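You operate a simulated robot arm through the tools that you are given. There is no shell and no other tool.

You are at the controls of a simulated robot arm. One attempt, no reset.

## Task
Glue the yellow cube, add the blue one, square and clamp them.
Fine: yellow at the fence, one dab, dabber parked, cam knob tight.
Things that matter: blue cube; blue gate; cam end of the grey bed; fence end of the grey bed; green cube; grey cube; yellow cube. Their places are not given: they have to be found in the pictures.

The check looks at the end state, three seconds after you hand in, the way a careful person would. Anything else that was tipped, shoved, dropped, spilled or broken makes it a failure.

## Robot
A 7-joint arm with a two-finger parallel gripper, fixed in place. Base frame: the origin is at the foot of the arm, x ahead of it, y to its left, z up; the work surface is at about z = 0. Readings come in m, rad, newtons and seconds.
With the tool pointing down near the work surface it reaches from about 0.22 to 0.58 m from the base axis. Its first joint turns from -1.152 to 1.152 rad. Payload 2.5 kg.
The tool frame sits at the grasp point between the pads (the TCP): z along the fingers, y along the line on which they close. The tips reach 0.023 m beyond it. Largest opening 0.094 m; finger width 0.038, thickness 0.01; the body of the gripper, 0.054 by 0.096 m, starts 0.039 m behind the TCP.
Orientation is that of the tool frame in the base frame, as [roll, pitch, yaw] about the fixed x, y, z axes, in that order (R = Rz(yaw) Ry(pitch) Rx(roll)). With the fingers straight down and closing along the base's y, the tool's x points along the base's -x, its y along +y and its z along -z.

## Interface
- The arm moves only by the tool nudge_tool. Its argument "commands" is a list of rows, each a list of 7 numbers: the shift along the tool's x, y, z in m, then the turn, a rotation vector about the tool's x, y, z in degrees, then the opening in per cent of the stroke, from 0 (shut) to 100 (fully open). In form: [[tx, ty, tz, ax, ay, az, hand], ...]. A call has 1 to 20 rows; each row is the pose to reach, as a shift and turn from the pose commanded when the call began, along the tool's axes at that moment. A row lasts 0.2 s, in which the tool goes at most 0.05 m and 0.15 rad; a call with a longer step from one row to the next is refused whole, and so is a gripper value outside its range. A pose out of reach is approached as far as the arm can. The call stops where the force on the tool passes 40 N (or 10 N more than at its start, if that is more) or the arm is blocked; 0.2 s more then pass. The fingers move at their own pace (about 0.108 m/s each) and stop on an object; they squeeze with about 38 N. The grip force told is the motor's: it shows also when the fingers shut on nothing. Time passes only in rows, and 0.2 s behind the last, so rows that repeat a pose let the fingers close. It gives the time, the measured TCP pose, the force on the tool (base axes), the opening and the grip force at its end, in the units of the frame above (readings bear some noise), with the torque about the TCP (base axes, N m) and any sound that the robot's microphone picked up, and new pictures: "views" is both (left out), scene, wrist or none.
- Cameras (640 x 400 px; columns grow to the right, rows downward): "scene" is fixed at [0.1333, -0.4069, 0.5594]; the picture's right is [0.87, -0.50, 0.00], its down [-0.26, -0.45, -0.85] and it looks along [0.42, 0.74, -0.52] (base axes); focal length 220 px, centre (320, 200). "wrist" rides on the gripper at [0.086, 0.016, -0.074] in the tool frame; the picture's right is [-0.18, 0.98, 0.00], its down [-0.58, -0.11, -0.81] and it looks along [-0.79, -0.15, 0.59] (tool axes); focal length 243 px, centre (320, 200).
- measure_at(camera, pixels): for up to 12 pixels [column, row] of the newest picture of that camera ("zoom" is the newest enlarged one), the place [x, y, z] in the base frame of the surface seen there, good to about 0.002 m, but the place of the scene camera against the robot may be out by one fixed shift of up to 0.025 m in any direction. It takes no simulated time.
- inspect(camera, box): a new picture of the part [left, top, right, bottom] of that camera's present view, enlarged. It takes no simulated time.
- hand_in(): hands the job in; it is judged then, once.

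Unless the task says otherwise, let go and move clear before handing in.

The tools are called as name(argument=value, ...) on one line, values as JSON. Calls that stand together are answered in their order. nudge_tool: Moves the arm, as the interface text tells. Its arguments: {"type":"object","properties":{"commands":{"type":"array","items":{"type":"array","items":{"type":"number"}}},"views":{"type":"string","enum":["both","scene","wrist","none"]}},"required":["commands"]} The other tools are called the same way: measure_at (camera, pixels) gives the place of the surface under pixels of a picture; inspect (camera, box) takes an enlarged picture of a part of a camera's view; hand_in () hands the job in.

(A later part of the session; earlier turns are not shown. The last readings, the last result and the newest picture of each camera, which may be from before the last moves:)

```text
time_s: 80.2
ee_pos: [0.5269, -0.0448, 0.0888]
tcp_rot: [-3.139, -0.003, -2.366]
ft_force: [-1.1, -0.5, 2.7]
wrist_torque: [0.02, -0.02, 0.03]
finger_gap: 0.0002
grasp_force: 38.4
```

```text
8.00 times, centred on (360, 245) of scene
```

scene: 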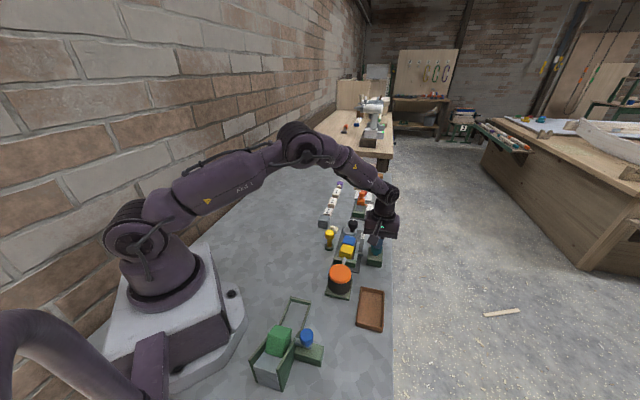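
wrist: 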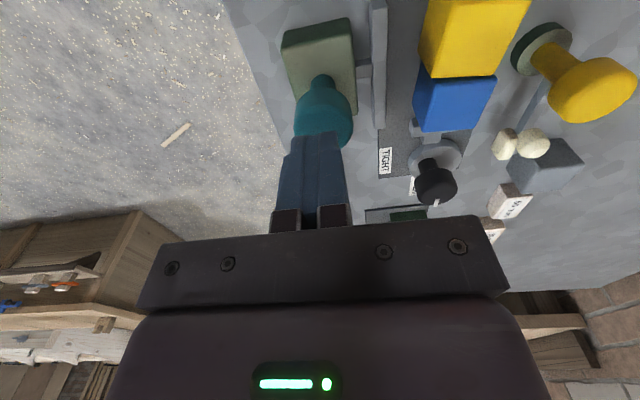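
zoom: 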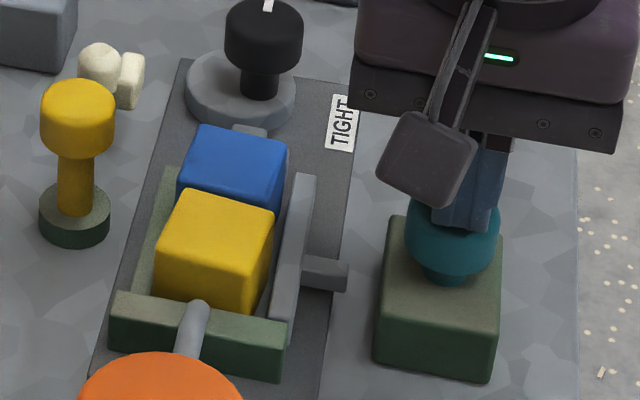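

Close to contact now; 3 mm more in small steps.

nudge_tool(commands=[[0, 0, 0.001, 0, 0, 0, 0], [0, 0, 0.002, 0, 0, 0, 0], [0, 0, 0.003, 0, 0, 0, 0], [0, 0, 0.003, 0, 0, 0, 0]], views="scene")

inspect(camera="scene", box=[325, 220, 395, 270])

```text
time_s: 81.2
ee_pos: [0.5257, -0.0412, 0.0846]
tcp_rot: [-3.138, -0.002, -2.366]
ft_force: [2.1, -1.1, 2.5]
wrist_torque: [-0.02, -0.06, -0.03]
finger_gap: 0.0001
grasp_force: 37.8
```

scene: 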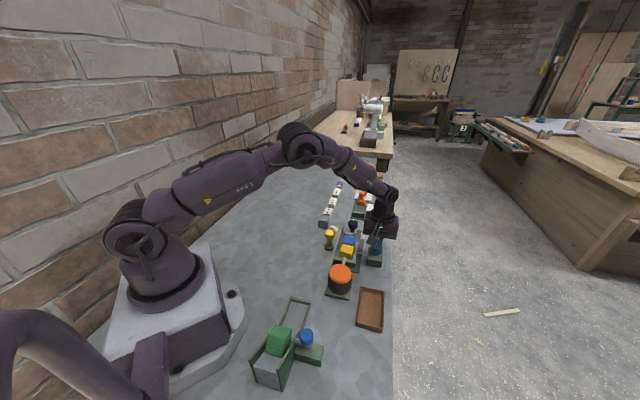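

```text
8.00 times, centred on (360, 245) of scene
```

zoom: 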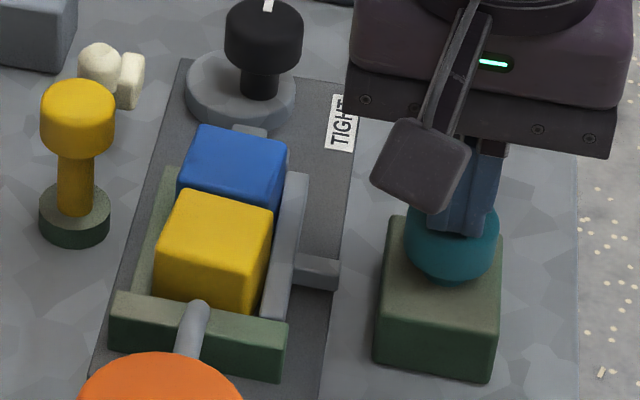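

The plate seems to be touching yellow now. I'll press on in 1 mm steps, watching the force.

nudge_tool(commands=[[0, 0, 0.001, 0, 0, 0, 0], [0, 0, 0.002, 0, 0, 0, 0], [0, 0, 0.003, 0, 0, 0, 0], [0, 0, 0.003, 0, 0, 0, 0]], views="scene")

inspect(camera="scene", box=[325, 220, 395, 270])

```text
time_s: 82.2
ee_pos: [0.5244, -0.0425, 0.0823]
tcp_rot: [3.14, -0.002, -2.365]
ft_force: [1.8, 0.6, 2.7]
wrist_torque: [0.06, -0.09, 0.0]
finger_gap: 0.0002
grasp_force: 37.5
```

scene: 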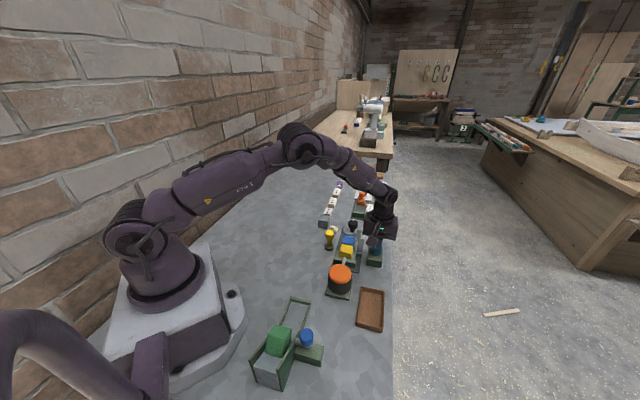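

```text
8.00 times, centred on (360, 245) of scene
```

zoom: 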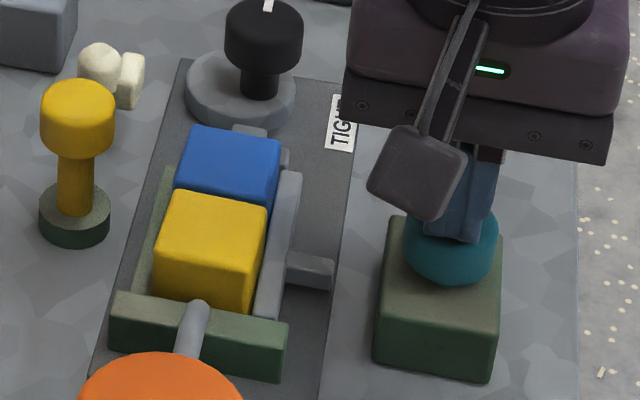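

The plate is visibly turning the cubes square (yellow now parallels the fence). Pressing on 2 mm.

nudge_tool(commands=[[0, 0, 0.001, 0, 0, 0, 0], [0, 0, 0.002, 0, 0, 0, 0], [0, 0, 0.002, 0, 0, 0, 0]], views="scene")

inspect(camera="scene", box=[325, 220, 395, 270])

```text
time_s: 83.0
ee_pos: [0.5256, -0.0426, 0.0819]
tcp_rot: [-3.14, -0.002, -2.367]
ft_force: [-8.4, 1.4, 20.5]
wrist_torque: [0.21, 0.06, 0.14]
finger_gap: 0.0002
grasp_force: 37.9
```

scene: 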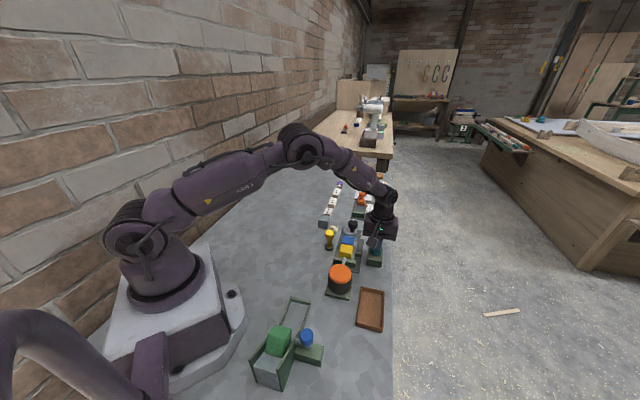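

```text
8.00 times, centred on (360, 245) of scene
```

zoom: 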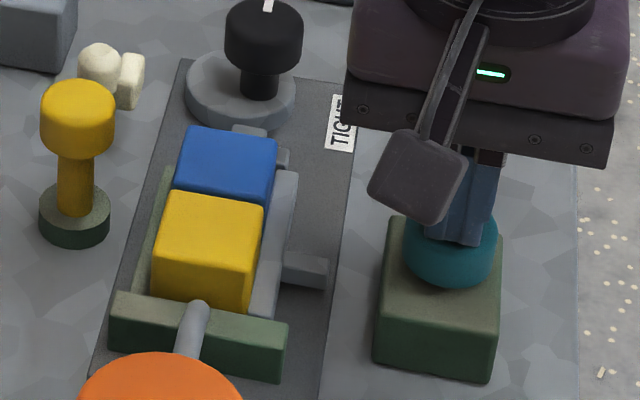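

Force rose to 20 N: both cubes are now pinned flat against the rail. I'll check their alignment closely before letting the plunger up.

inspect(camera="scene", box=[330, 230, 370, 262])

```text
12.50 times, centred on (350, 246) of scene
```

zoom: 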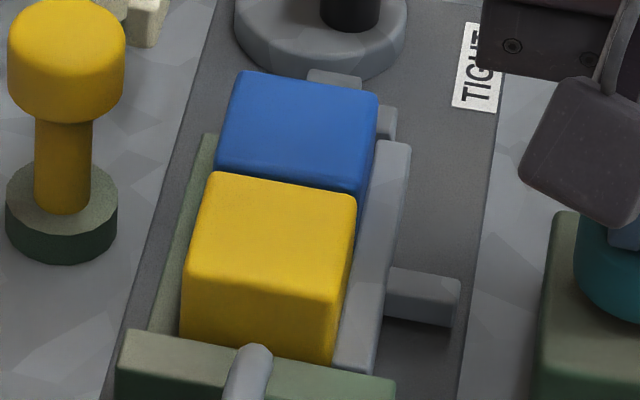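

Both cubes look square and in line. I'll let the plunger up smoothly and rise clear.

nudge_tool(commands=[[0, 0, -0.004, 0, 0, 0, 0], [0, 0, -0.01, 0, 0, 0, 0], [0, 0, -0.018, 0, 0, 0, 0], [0, 0, -0.03, 0, 0, 0, 0], [0, 0, -0.055, 0, 0, 0, 0], [0.02, 0.02, -0.085, 0, 0, 0, 0], [0.023, 0.055, -0.095, 0, 0, 0, 0], [0.023, 0.0926, -0.095, 0, 0, 0, 0], [0.023, 0.0926, -0.095, 0, 0, 0, 0]], views="both")

inspect(camera="wrist", box=[230, 0, 410, 200])

inspect(camera="scene", box=[325, 220, 395, 270])

```text
time_s: 85.0
ee_pos: [0.4471, 0.008, 0.1737]
tcp_rot: [-3.14, 0.0, -2.37]
ft_force: [-0.5, 0.1, 0.5]
wrist_torque: [-0.02, -0.04, 0.03]
finger_gap: 0.0
grasp_force: 38.2
```

scene: 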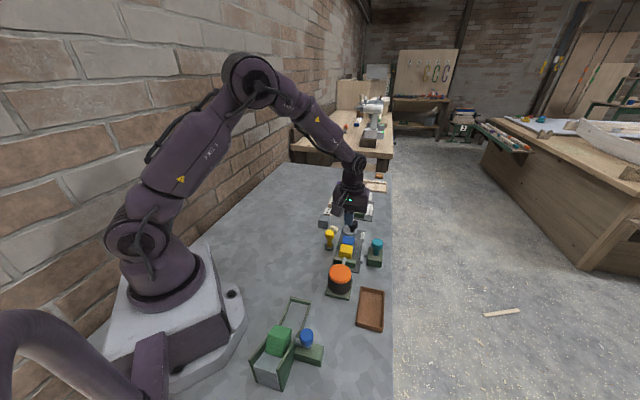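
wrist: 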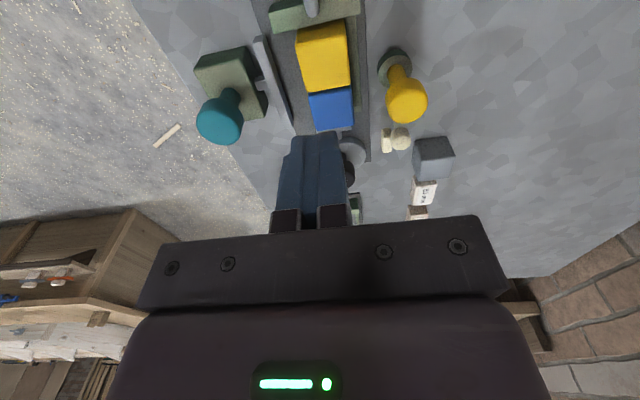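

```text
2.00 times, centred on (320, 100) of wrist
```

zoom: 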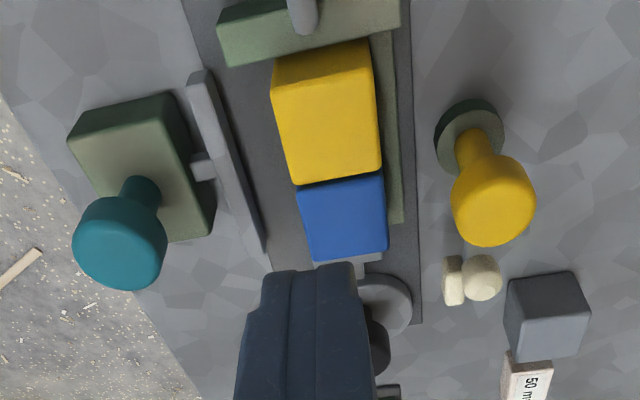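

```text
8.00 times, centred on (360, 245) of scene
```

zoom: 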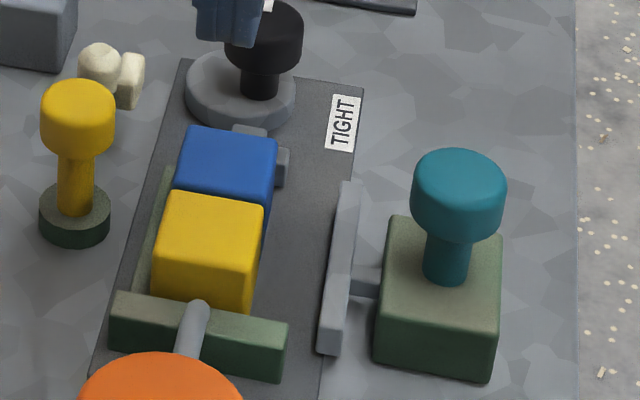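

Plunger is back up and cubes remain square. I'll measure corners to see the remaining gap to the fence before turning the cam.

measure_at(camera="wrist", pixels=[[298, 46], [345, 39], [348, 84], [307, 90], [311, 97], [350, 89], [352, 123], [320, 129], [320, 30], [300, 28], [333, 67], [335, 110]])

```text
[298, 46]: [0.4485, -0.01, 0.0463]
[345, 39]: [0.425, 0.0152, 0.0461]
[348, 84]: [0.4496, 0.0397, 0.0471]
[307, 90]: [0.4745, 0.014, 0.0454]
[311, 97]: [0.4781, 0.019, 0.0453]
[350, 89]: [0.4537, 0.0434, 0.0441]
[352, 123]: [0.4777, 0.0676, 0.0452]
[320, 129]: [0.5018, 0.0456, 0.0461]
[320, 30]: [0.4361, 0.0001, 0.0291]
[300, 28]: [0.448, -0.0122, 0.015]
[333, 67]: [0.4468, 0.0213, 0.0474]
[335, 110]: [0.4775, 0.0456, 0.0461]
```

The pair is square but yellow is ~4 mm short of the fence; the cam jaw should close that (it must travel ~20 mm). I'll move over the black cam knob with the fingers half open.

nudge_tool(commands=[[-0.032, 0.0005, 0, 0, 0, 0, 20], [-0.064, 0.001, 0, 0, 0, 0, 50], [-0.096, 0.0015, 0.02, 0, 0, 0, 50], [-0.1279, 0.0019, 0.055, 0, 0, 0, 50], [-0.1279, 0.0019, 0.055, 0, 0, 0, 50]], views="both")

inspect(camera="wrist", box=[230, 40, 430, 240])

measure_at(camera="scene", pixels=[[361, 194], [362, 200], [365, 190], [360, 215], [368, 206]])

```text
time_s: 86.2
ee_pos: [0.5341, 0.0977, 0.1223]
tcp_rot: [-3.139, -0.002, -2.367]
ft_force: [0.4, -0.3, 0.3]
wrist_torque: [0.01, -0.01, 0.01]
finger_gap: 0.0467
grasp_force: 0.1
```

scene: 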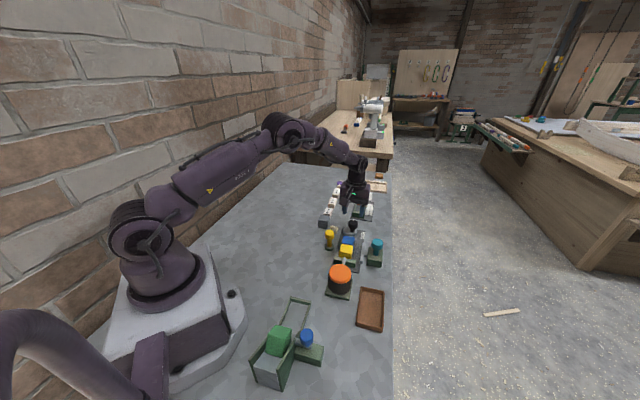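
wrist: 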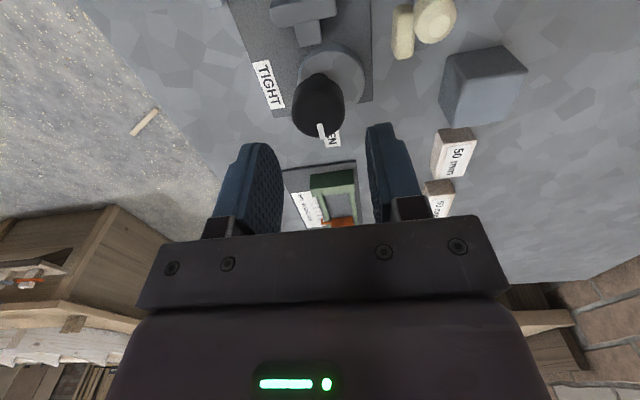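

```text
2.00 times, centred on (330, 140) of wrist
```

zoom: 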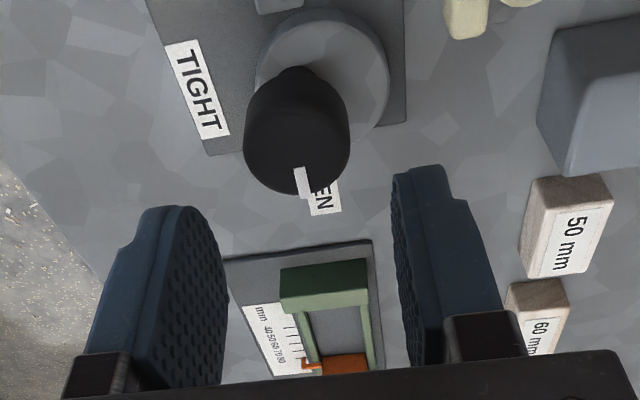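

```text
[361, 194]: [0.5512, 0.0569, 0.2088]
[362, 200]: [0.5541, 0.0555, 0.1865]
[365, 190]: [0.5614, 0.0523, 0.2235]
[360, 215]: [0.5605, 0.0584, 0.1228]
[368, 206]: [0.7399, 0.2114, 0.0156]
```

I'll measure the black knob's rim and pointer from this view.

measure_at(camera="wrist", pixels=[[294, 113], [343, 110], [318, 135], [318, 95], [318, 115], [321, 131], [314, 127], [305, 128], [332, 128], [318, 105]])

```text
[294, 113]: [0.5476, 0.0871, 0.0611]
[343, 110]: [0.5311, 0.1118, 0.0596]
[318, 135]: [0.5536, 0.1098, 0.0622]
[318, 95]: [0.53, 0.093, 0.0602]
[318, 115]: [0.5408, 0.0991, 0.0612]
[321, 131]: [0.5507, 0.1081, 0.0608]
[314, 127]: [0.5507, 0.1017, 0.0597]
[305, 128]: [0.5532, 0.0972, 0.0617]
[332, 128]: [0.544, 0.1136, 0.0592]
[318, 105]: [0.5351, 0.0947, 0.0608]
```

Knob centre ≈ (0.540,0.100), pointer along +U (OPEN). I'll trim 6 mm forward, descend to z≈0.075 and recheck centring.

nudge_tool(commands=[[-0.006, -0.0022, 0.0, 0, 0, 0, 50], [-0.006, -0.0022, 0.02, 0, 0, 0, 50], [-0.006, -0.0022, 0.045, 0, 0, 0, 50], [-0.006, -0.0022, 0.045, 0, 0, 0, 50]], views="wrist")

inspect(camera="wrist", box=[230, 80, 430, 240])

```text
time_s: 87.2
ee_pos: [0.5408, 0.1025, 0.0765]
tcp_rot: [-3.14, -0.002, -2.368]
ft_force: [0.3, 0.7, 0.2]
wrist_torque: [-0.01, 0.01, 0.02]
finger_gap: 0.0471
grasp_force: 0.1
```

wrist: 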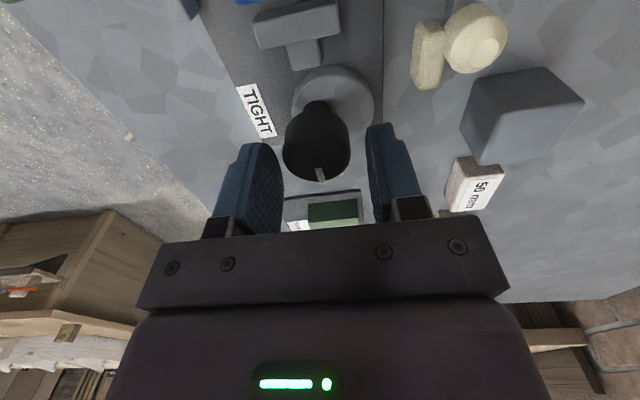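

```text
2.50 times, centred on (330, 160) of wrist
```

zoom: 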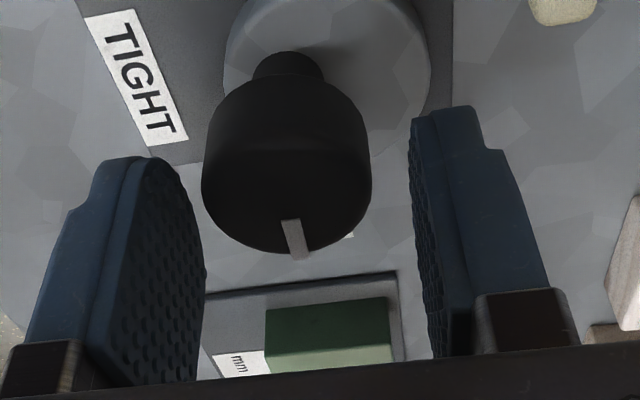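

Small trim needed: tool x +1.8 mm, tool y −1.6 mm; then descend to z≈0.056.

nudge_tool(commands=[[0.0015, -0.0016, 0.006, 0, 0, 0, 50], [0.0015, -0.0016, 0.014, 0, 0, 0, 50], [0.0015, -0.0016, 0.0205, 0, 0, 0, 50], [0.0015, -0.0016, 0.0205, 0, 0, 0, 50]], views="wrist")

inspect(camera="wrist", box=[230, 80, 430, 240])

```text
time_s: 88.2
ee_pos: [0.5391, 0.0996, 0.0552]
tcp_rot: [-3.14, -0.003, -2.367]
ft_force: [0.6, 0.3, -0.1]
wrist_torque: [-0.02, -0.02, 0.01]
finger_gap: 0.0469
grasp_force: 0.0
```

wrist: 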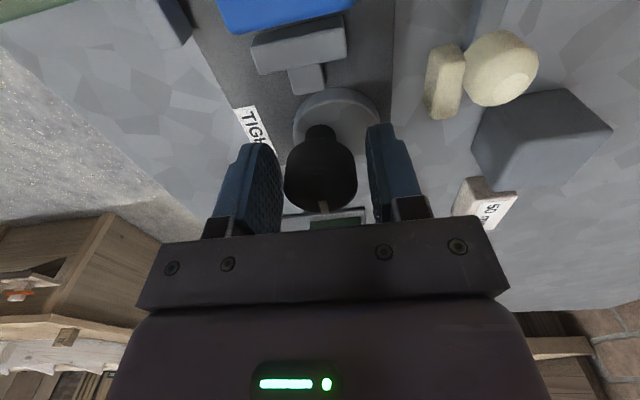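

```text
2.50 times, centred on (330, 160) of wrist
```

zoom: 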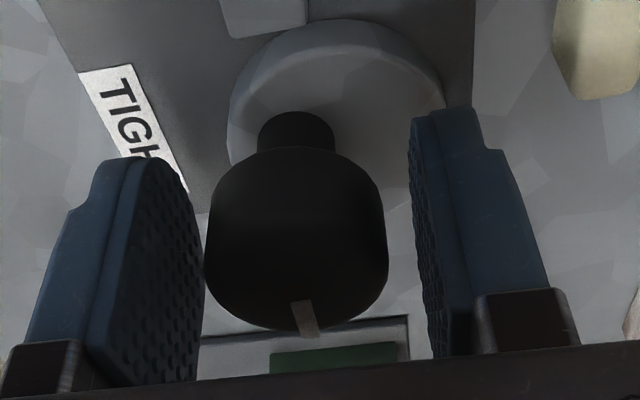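

Well centred in y; I'll shift tool x +1.5 mm and close on the knob.

nudge_tool(commands=[[0.0015, 0, 0, 0, 0, 0, 50], [0.0015, 0, 0, 0, 0, 0, 20], [0.0015, 0, 0, 0, 0, 0, 0], [0.0015, 0, 0, 0, 0, 0, 0], [0.0015, 0, 0, 0, 0, 0, 0]], views="none")

```text
time_s: 89.4
ee_pos: [0.5398, 0.0991, 0.0547]
tcp_rot: [-3.139, -0.001, -2.37]
ft_force: [7.5, -0.5, -4.4]
wrist_torque: [0.05, 0.12, -0.03]
finger_gap: 0.034
grasp_force: 45.1
```

Gripped (gap 0.034). Turning clockwise 16° and watching.

nudge_tool(commands=[[0, 0, 0, 0, 0, 4, 0], [0, 0, 0, 0, 0, 8, 0], [0, 0, 0, 0, 0, 12, 0], [0, 0, 0, 0, 0, 16, 0], [0, 0, 0, 0, 0, 16, 0]], views="both")

inspect(camera="wrist", box=[200, 0, 440, 240])

inspect(camera="scene", box=[325, 210, 395, 270])

```text
time_s: 90.6
ee_pos: [0.5389, 0.0993, 0.0547]
tcp_rot: [3.138, -0.002, -2.647]
ft_force: [-10.1, 10.3, -2.4]
wrist_torque: [0.29, -1.18, 0.04]
finger_gap: 0.034
grasp_force: 44.8
```

scene: 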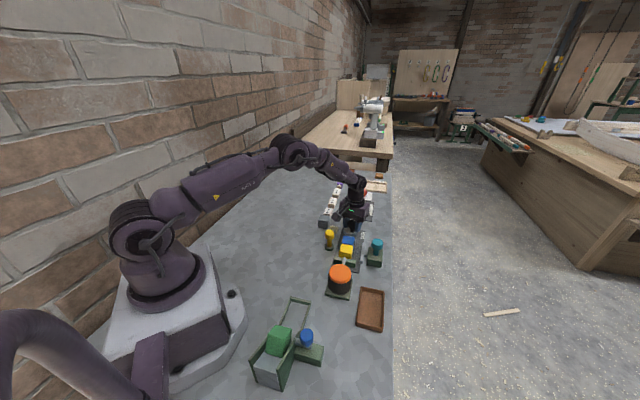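
wrist: 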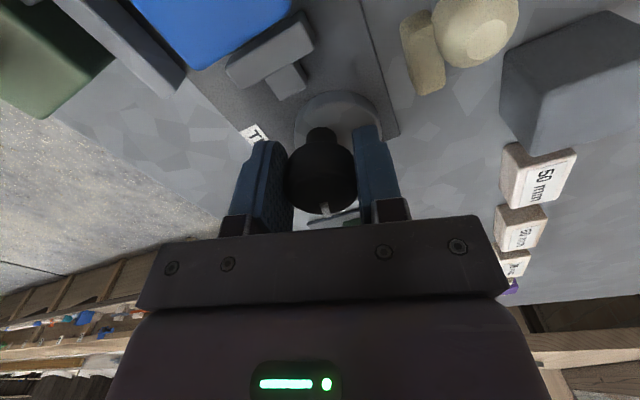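

```text
1.67 times, centred on (320, 120) of wrist
```

zoom: 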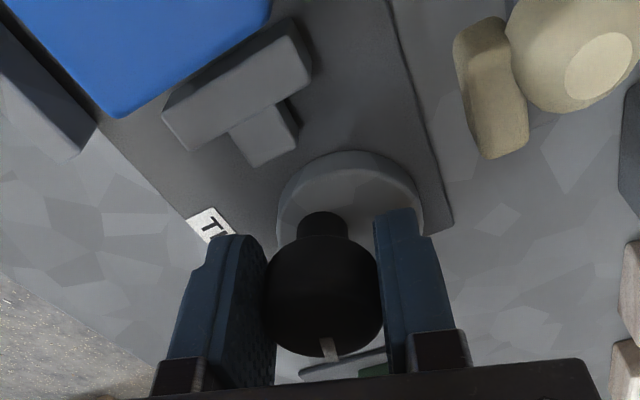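

```text
6.67 times, centred on (360, 240) of scene
```

zoom: 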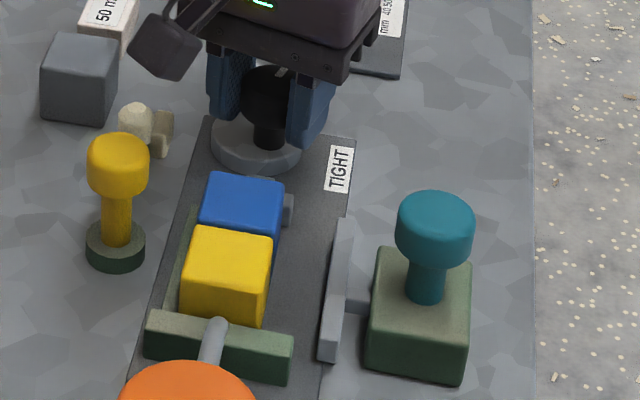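

The knob turns with the tool and the jaw is advancing. Another 20° with a slight compliance shift.

nudge_tool(commands=[[0.0001, 0.0003, 0, 0, 0, 5, 0], [0.0001, 0.0004, 0, 0, 0, 10, 0], [0.0001, 0.0004, 0, 0, 0, 15, 0], [0.0001, 0.0004, 0, 0, 0, 20, 0], [0.0001, 0.0004, 0, 0, 0, 20, 0]], views="scene")

inspect(camera="scene", box=[325, 210, 395, 270])

```text
time_s: 91.8
ee_pos: [0.5384, 0.1003, 0.0558]
tcp_rot: [-3.141, -0.007, -2.994]
ft_force: [-29.3, 15.2, 13.0]
wrist_torque: [0.07, 0.34, 0.11]
finger_gap: 0.0342
grasp_force: 44.6
```

scene: 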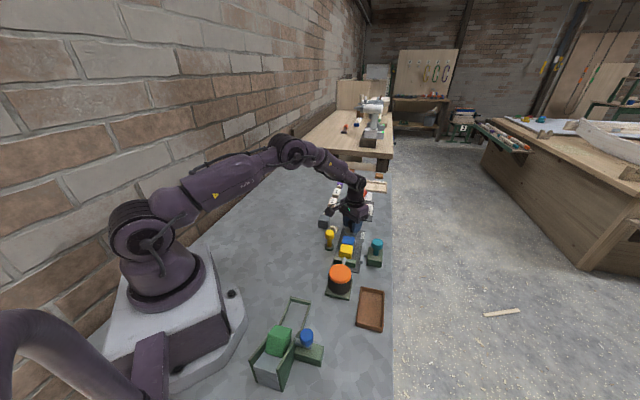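

```text
6.67 times, centred on (360, 240) of scene
```

zoom: 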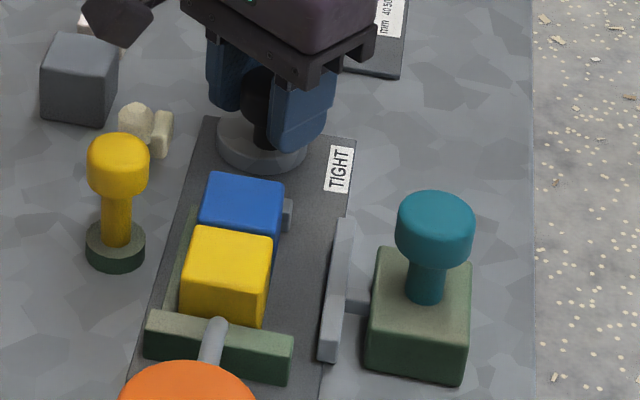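

Strain is 33 N (−x,+y); I'll comply ~0.8 mm before turning further.

nudge_tool(commands=[[0.0004, 0.0003, -0.0002, 0, 0, 0, 0], [0.0007, 0.0005, -0.0003, 0, 0, 0, 0], [0.0007, 0.0005, -0.0003, 0, 0, 0, 0]], views="none")

```text
time_s: 92.6
ee_pos: [0.5383, 0.1006, 0.0551]
tcp_rot: [3.138, 0.002, -2.992]
ft_force: [7.2, 22.6, -16.1]
wrist_torque: [-0.37, 1.02, 0.07]
finger_gap: 0.0341
grasp_force: 44.6
```

Now 22 N in +y; another small ease, then continue the turn by 12°.

nudge_tool(commands=[[-0.0002, 0.0006, 0.0003, 0, 0, 0, 0], [-0.0002, 0.0006, 0.0003, 0, 0, 4, 0], [-0.0002, 0.0006, 0.0003, 0, 0, 8, 0], [-0.0002, 0.0006, 0.0003, 0, 0, 12, 0], [-0.0002, 0.0006, 0.0003, 0, 0, 12, 0]], views="scene")

inspect(camera="scene", box=[325, 215, 385, 265])

```text
time_s: 93.8
ee_pos: [0.5384, 0.1028, 0.0563]
tcp_rot: [3.139, -0.005, 3.081]
ft_force: [-14.2, 20.1, 5.7]
wrist_torque: [0.08, 1.18, 0.08]
finger_gap: 0.0344
grasp_force: 44.8
```

scene: 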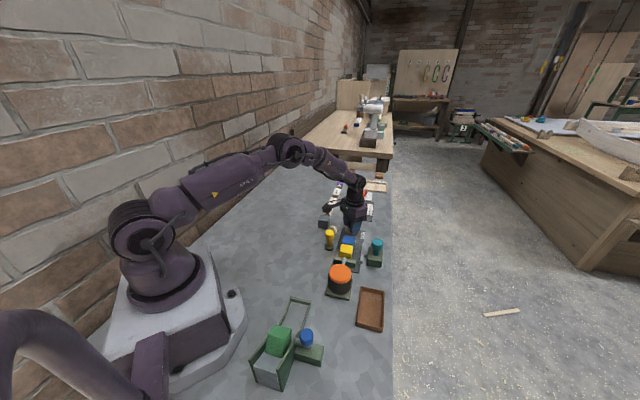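

```text
8.00 times, centred on (355, 240) of scene
```

zoom: 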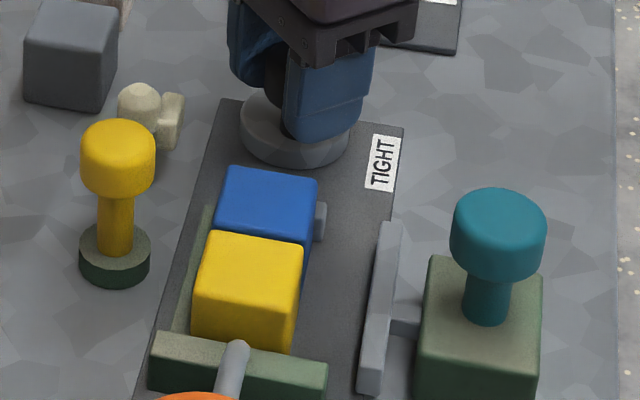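

Turned 48°; the jaw is now close behind blue. Continuing 12° with compliance.

nudge_tool(commands=[[0.0003, 0.0005, 0, 0, 0, 0, 0], [0.0003, 0.0005, 0, 0, 0, 4, 0], [0.0003, 0.0005, 0, 0, 0, 8, 0], [0.0003, 0.0005, 0, 0, 0, 12, 0], [0.0003, 0.0005, 0, 0, 0, 12, 0]], views="scene")

inspect(camera="scene", box=[325, 215, 385, 265])

```text
time_s: 95.0
ee_pos: [0.538, 0.1023, 0.0556]
tcp_rot: [3.14, 0.001, 2.87]
ft_force: [-17.9, 18.0, 20.1]
wrist_torque: [-0.15, -0.18, 0.07]
finger_gap: 0.0341
grasp_force: 45.4
```

scene: 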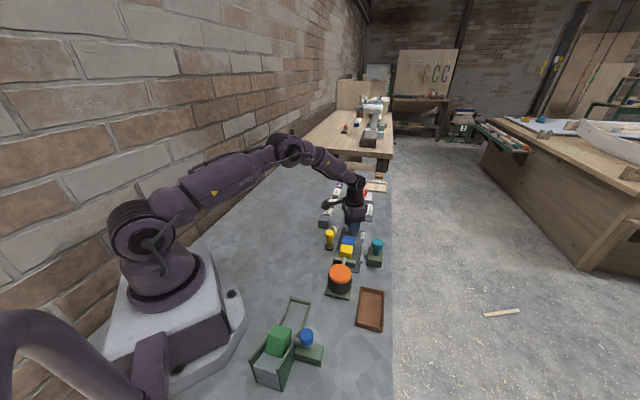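

```text
8.00 times, centred on (355, 240) of scene
```

zoom: 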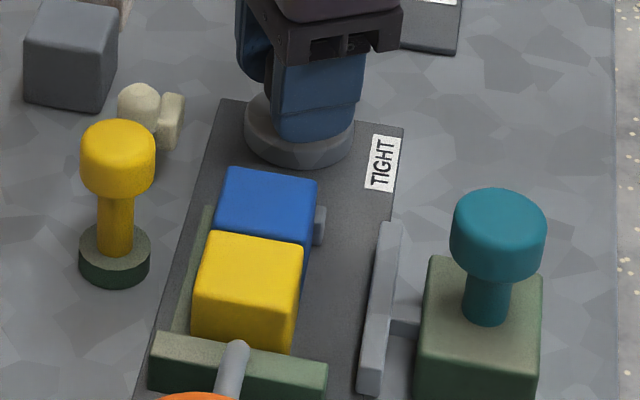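

Strain of 33 N again; easing first, then reading.

nudge_tool(commands=[[0.0004, 0.0003, -0.0002, 0, 0, 0, 0], [0.0006, 0.0004, -0.0004, 0, 0, 0, 0], [0.0006, 0.0004, -0.0004, 0, 0, 0, 0]], views="none")

```text
time_s: 95.8
ee_pos: [0.538, 0.1014, 0.0566]
tcp_rot: [3.139, 0.004, 2.871]
ft_force: [15.6, 22.4, 0.8]
wrist_torque: [-0.04, 1.04, 0.14]
finger_gap: 0.0343
grasp_force: 44.6
```

Now +y 22 N: shift 0.7 mm along tool y and turn 10° more.

nudge_tool(commands=[[-0.0001, 0.0007, 0, 0, 0, 0, 0], [-0.0001, 0.0007, 0, 0, 0, 3, 0], [-0.0001, 0.0007, 0, 0, 0, 6, 0], [-0.0001, 0.0007, 0, 0, 0, 10, 0], [-0.0001, 0.0007, 0, 0, 0, 10, 0]], views="scene")

inspect(camera="scene", box=[325, 215, 385, 265])

```text
time_s: 97.0
ee_pos: [0.5366, 0.1026, 0.0556]
tcp_rot: [3.14, 0.002, 2.694]
ft_force: [24.1, 25.5, -4.1]
wrist_torque: [0.16, 1.2, 0.14]
finger_gap: 0.0342
grasp_force: 44.8
```

scene: 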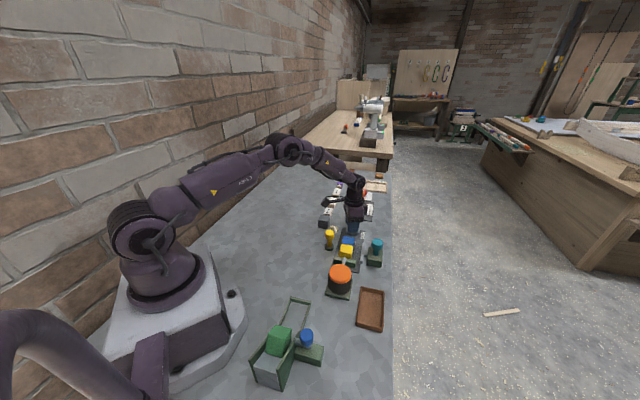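

```text
8.00 times, centred on (355, 240) of scene
```

zoom: 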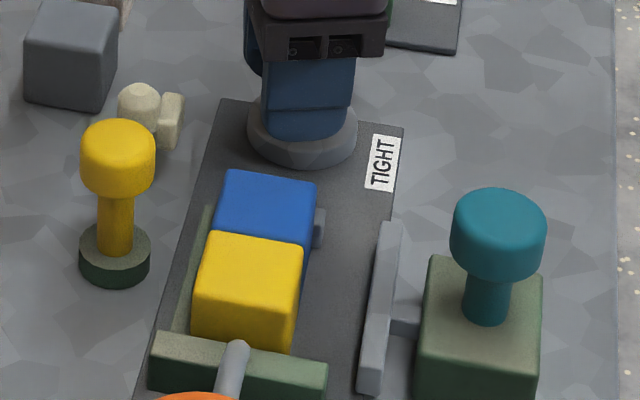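

70° turned, blue starting to move; strain 35 N along +U. Ease 0.8 mm that way and turn 8° more.

nudge_tool(commands=[[-0.0002, 0.0005, 0, 0, 0, 0, 0], [-0.0003, 0.0009, 0, 0, 0, 0, 0], [-0.0003, 0.0009, 0, 0, 0, 3, 0], [-0.0003, 0.0009, 0, 0, 0, 6, 0], [-0.0003, 0.0009, 0, 0, 0, 8, 0]], views="scene")

inspect(camera="scene", box=[325, 215, 385, 265])

```text
time_s: 98.2
ee_pos: [0.5384, 0.1045, 0.0554]
tcp_rot: [3.137, 0.004, 2.558]
ft_force: [19.2, 27.7, -8.5]
wrist_torque: [-0.83, -0.84, 0.19]
finger_gap: 0.0344
grasp_force: 45.1
```

scene: 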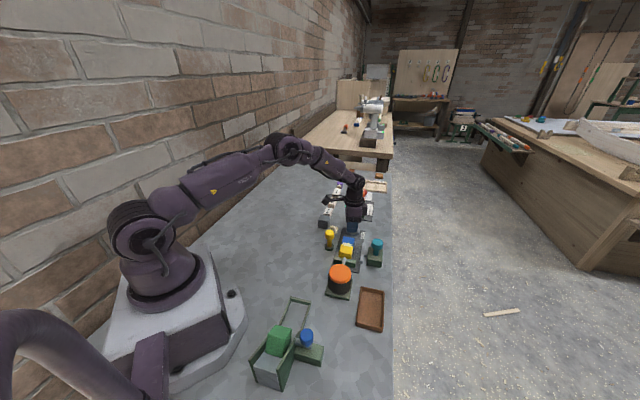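

```text
8.00 times, centred on (355, 240) of scene
```

zoom: 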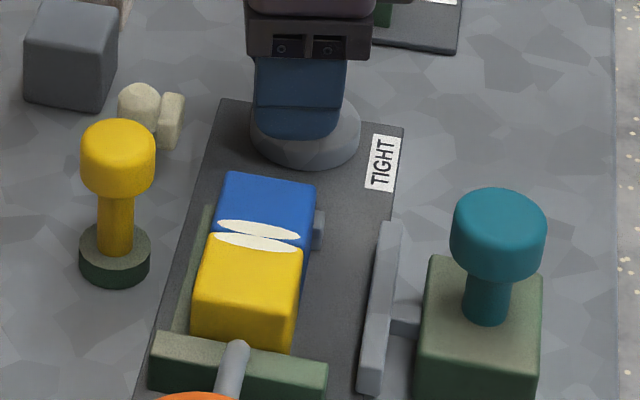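

A bead of glue has squeezed out at the joint (258,236), so the jaw is pressing the cubes together. Continue toward TIGHT: ease strain and turn 6° more.

nudge_tool(commands=[[0.0001, 0.0007, 0.0002, 0, 0, 0, 0], [0.0001, 0.0007, 0.0002, 0, 0, 2, 0], [0.0001, 0.0007, 0.0002, 0, 0, 4, 0], [0.0001, 0.0007, 0.0002, 0, 0, 6, 0], [0.0001, 0.0007, 0.0002, 0, 0, 6, 0]], views="scene")

inspect(camera="scene", box=[325, 215, 385, 265])

```text
time_s: 99.4
ee_pos: [0.5385, 0.1046, 0.0557]
tcp_rot: [3.138, 0.001, 2.452]
ft_force: [23.0, 24.4, -6.1]
wrist_torque: [0.1, 0.33, 0.14]
finger_gap: 0.0344
grasp_force: 44.7
```

scene: 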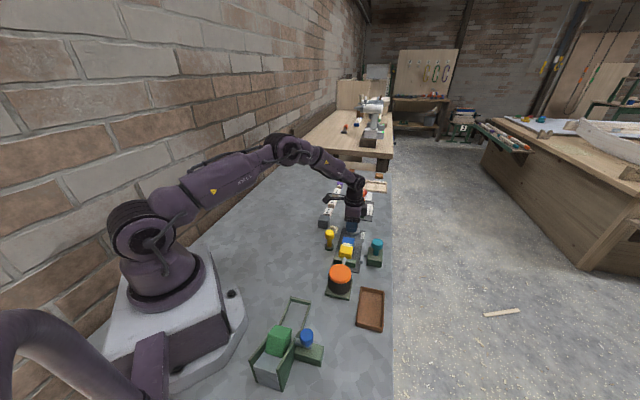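

```text
8.00 times, centred on (355, 240) of scene
```

zoom: 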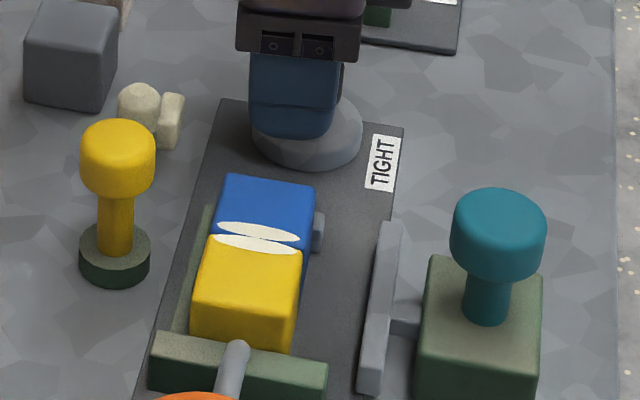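

84° turned, torque low; ease and turn 6° more.

nudge_tool(commands=[[-0.0001, 0.0007, 0.0002, 0, 0, 0, 0], [-0.0001, 0.0007, 0.0002, 0, 0, 2, 0], [-0.0001, 0.0007, 0.0002, 0, 0, 4, 0], [-0.0001, 0.0007, 0.0002, 0, 0, 6, 0], [-0.0001, 0.0007, 0.0002, 0, 0, 6, 0]], views="scene")

inspect(camera="scene", box=[325, 215, 385, 265])

```text
time_s: 100.6
ee_pos: [0.5394, 0.1059, 0.0551]
tcp_rot: [-3.141, 0.0, 2.347]
ft_force: [5.5, 22.2, 5.6]
wrist_torque: [-0.11, -0.72, 0.39]
finger_gap: 0.0341
grasp_force: 45.0
```

scene: 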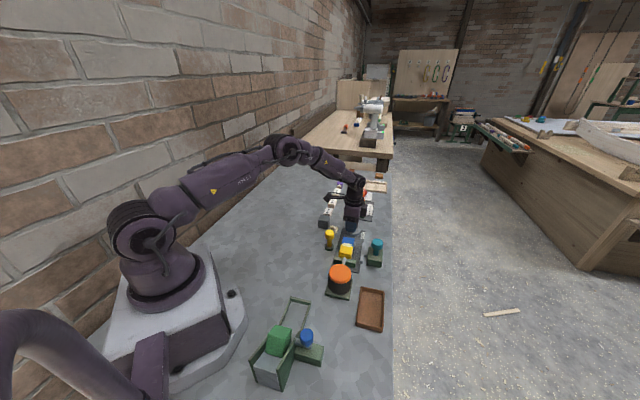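

```text
8.00 times, centred on (355, 240) of scene
```

zoom: 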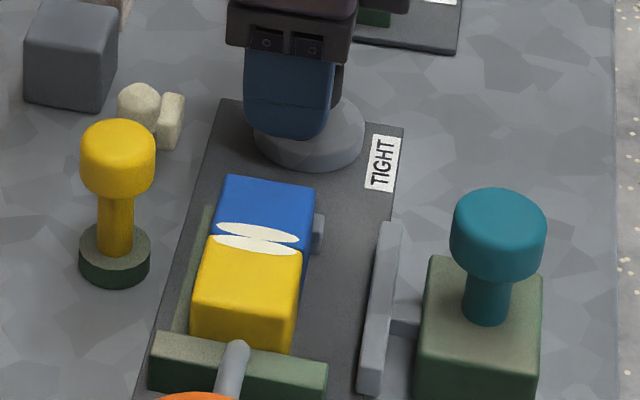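

At 90° the torque is rising (0.39 N·m), pointer toward TIGHT. I'll turn a few degrees more to seat it.

nudge_tool(commands=[[0.0, 0.0005, 0, 0, 0, 1.5, 0], [0.0, 0.0005, 0, 0, 0, 3, 0], [0.0, 0.0005, 0, 0, 0, 4, 0], [0.0, 0.0005, 0, 0, 0, 4, 0]], views="scene")

inspect(camera="scene", box=[325, 215, 385, 265])

```text
time_s: 101.6
ee_pos: [0.5392, 0.105, 0.0558]
tcp_rot: [-3.141, 0.0, 2.278]
ft_force: [8.2, 21.1, 10.4]
wrist_torque: [0.45, 0.52, 0.72]
finger_gap: 0.0341
grasp_force: 45.0
```

scene: 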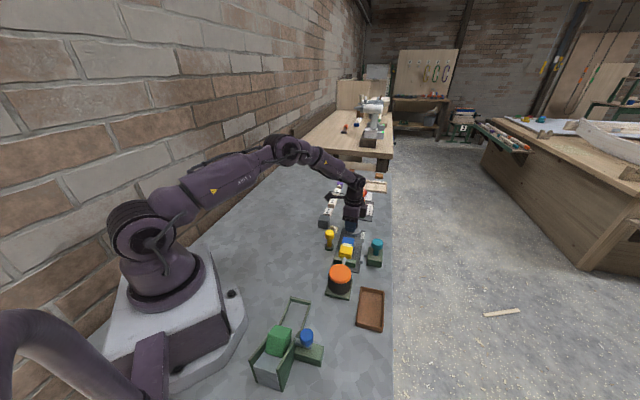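

```text
8.00 times, centred on (355, 240) of scene
```

zoom: 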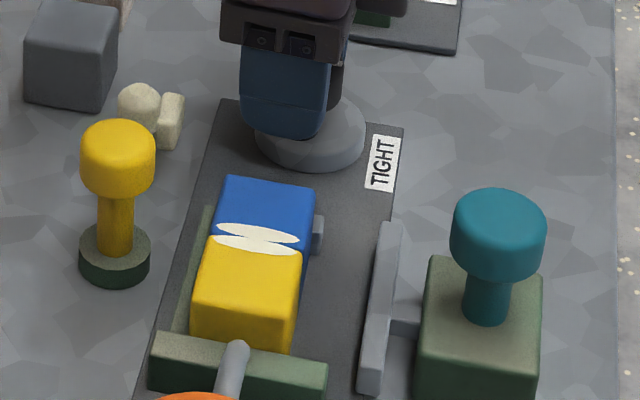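

Torque 0.72 N·m and the joint is closing. I'll turn another 4° to see whether it reaches a stop.

nudge_tool(commands=[[0.0, 0.0005, 0, 0, 0, 1.5, 0], [0.0, 0.0005, 0, 0, 0, 3, 0], [0.0, 0.0005, 0, 0, 0, 4, 0], [0.0, 0.0005, 0, 0, 0, 4, 0]], views="both")

inspect(camera="wrist", box=[200, 60, 440, 240])

```text
time_s: 102.6
ee_pos: [0.5386, 0.1045, 0.0554]
tcp_rot: [3.138, 0.002, 2.208]
ft_force: [15.2, 22.9, 2.8]
wrist_torque: [-0.24, -0.29, 1.12]
finger_gap: 0.0344
grasp_force: 45.3
```

scene: 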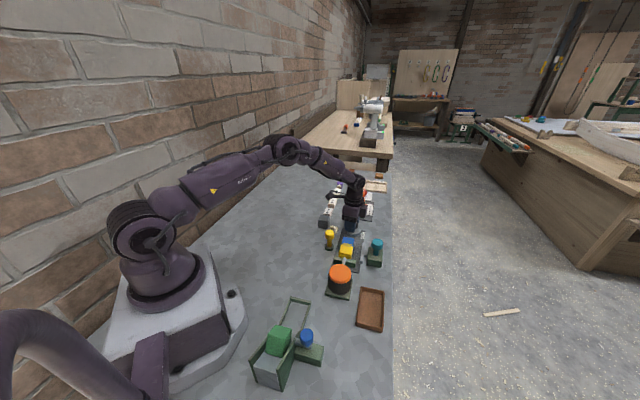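
wrist: 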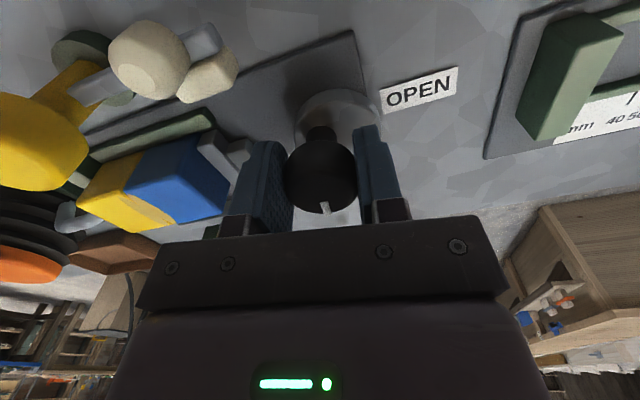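

```text
2.22 times, centred on (320, 150) of wrist
```

zoom: 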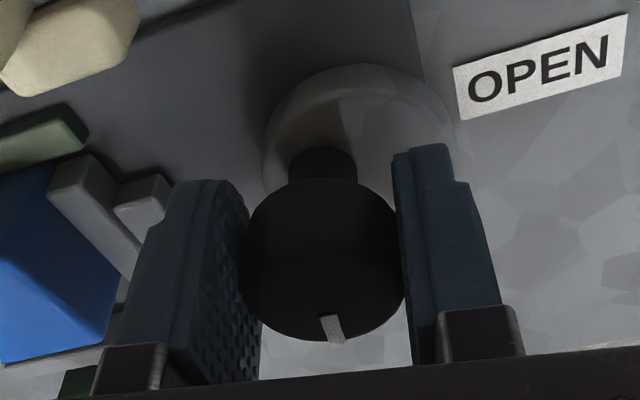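

The pointer still turns with the tool (torque 1.12 N·m at 97.7°). I'll measure OPEN and TIGHT label positions relative to the knob to judge the TIGHT angle.

measure_at(camera="wrist", pixels=[[420, 90], [385, 97], [455, 78], [325, 208], [321, 185], [300, 185], [352, 185], [180, 185], [110, 195], [215, 150]])

inspect(camera="scene", box=[325, 205, 385, 265])

```text
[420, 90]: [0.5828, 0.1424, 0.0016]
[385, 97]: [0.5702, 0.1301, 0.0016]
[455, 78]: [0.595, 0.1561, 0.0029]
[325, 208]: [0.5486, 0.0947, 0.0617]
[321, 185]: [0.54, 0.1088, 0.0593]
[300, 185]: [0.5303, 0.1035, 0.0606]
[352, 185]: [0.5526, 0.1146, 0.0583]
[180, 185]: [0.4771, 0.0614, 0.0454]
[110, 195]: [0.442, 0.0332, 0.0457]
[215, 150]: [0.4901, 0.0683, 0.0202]
```

```text
6.67 times, centred on (355, 235) of scene
```

zoom: 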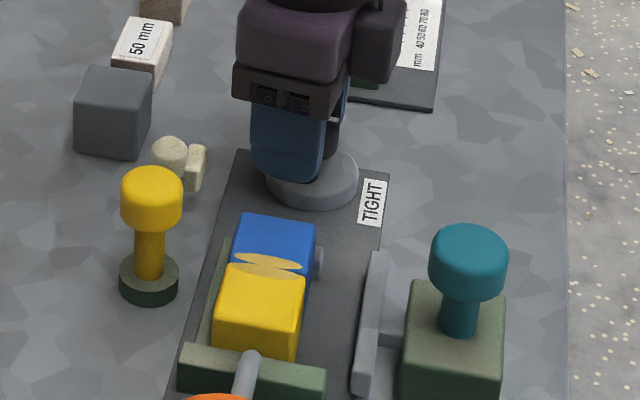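

The squeezed glue has turned amber (set under clamp) and the pointer is past the TIGHT direction. I'll let go of the knob and see whether it holds.

nudge_tool(commands=[[0, 0, 0, 0, 0, 0, 20], [0, 0, 0, 0, 0, 0, 50], [0, 0, 0, 0, 0, 0, 50], [0, 0, -0.015, 0, 0, 0, 50], [0, 0, -0.04, 0, 0, 0, 50], [0, 0, -0.065, 0, 0, 0, 50], [0, 0, -0.065, 0, 0, 0, 50]], views="both")

inspect(camera="wrist", box=[180, 0, 460, 240])

inspect(camera="scene", box=[325, 205, 385, 265])

```text
time_s: 104.2
ee_pos: [0.5389, 0.1026, 0.1198]
tcp_rot: [-3.137, 0.002, 2.205]
ft_force: [0.5, 0.2, -0.2]
wrist_torque: [0.02, -0.02, -0.02]
finger_gap: 0.0469
grasp_force: 0.1
```

scene: 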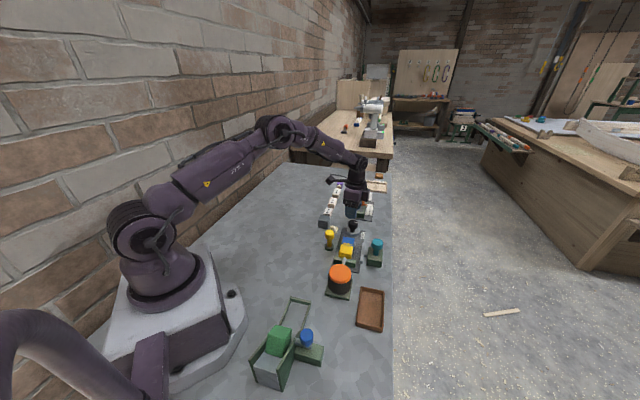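
wrist: 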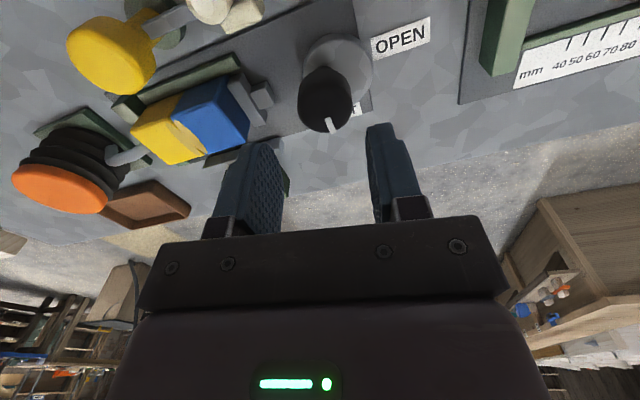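

```text
1.67 times, centred on (320, 120) of wrist
```

zoom: 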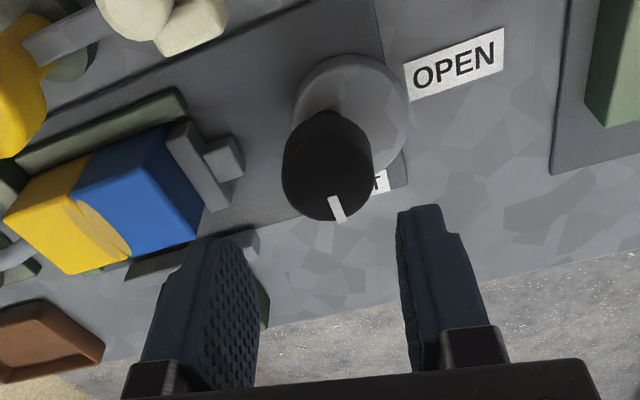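

```text
6.67 times, centred on (355, 235) of scene
```

zoom: 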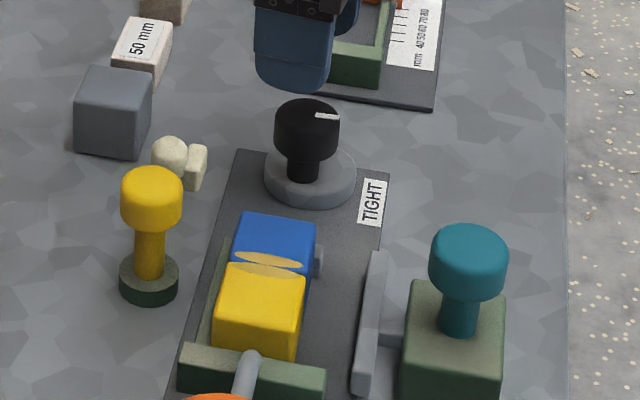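

The knob held after release. I'll measure the pointer's direction and the fence/yellow gap.

measure_at(camera="wrist", pixels=[[326, 119], [332, 130], [299, 110], [350, 107], [326, 131], [325, 108], [133, 120], [172, 95], [247, 140], [225, 80], [250, 130], [205, 155]])

inspect(camera="scene", box=[330, 232, 370, 262])

```text
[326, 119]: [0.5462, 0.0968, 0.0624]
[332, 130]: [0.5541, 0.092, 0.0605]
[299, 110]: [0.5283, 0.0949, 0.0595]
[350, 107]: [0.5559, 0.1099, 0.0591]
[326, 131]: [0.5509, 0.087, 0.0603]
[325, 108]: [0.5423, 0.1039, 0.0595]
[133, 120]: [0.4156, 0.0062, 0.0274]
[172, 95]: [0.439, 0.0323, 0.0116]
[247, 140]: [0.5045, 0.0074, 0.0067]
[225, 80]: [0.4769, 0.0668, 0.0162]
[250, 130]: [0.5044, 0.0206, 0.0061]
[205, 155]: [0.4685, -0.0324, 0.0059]
```

```text
13.33 times, centred on (350, 247) of scene
```

zoom: 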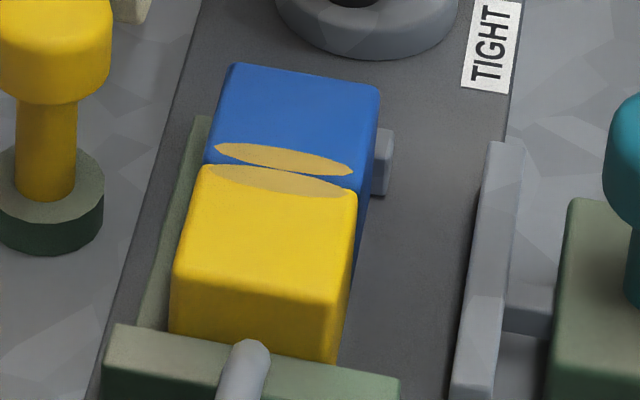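

The pointer now lies along the TIGHT label direction (≈−41°). Next I'll check whether yellow truly reached the fence, using the same scene points as before.

measure_at(camera="zoom", pixels=[[207, 175], [280, 188], [348, 198], [178, 262], [265, 275], [345, 290], [230, 70], [370, 92], [215, 155], [355, 170], [385, 135], [200, 180]])

```text
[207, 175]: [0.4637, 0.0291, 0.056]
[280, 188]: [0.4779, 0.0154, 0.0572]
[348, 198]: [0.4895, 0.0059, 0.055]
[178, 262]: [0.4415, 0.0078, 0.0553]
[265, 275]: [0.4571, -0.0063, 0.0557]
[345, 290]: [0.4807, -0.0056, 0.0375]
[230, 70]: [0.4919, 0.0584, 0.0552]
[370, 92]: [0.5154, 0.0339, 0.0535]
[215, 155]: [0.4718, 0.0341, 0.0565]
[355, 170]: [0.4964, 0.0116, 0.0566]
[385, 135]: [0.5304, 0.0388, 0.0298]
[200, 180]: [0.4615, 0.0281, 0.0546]
```

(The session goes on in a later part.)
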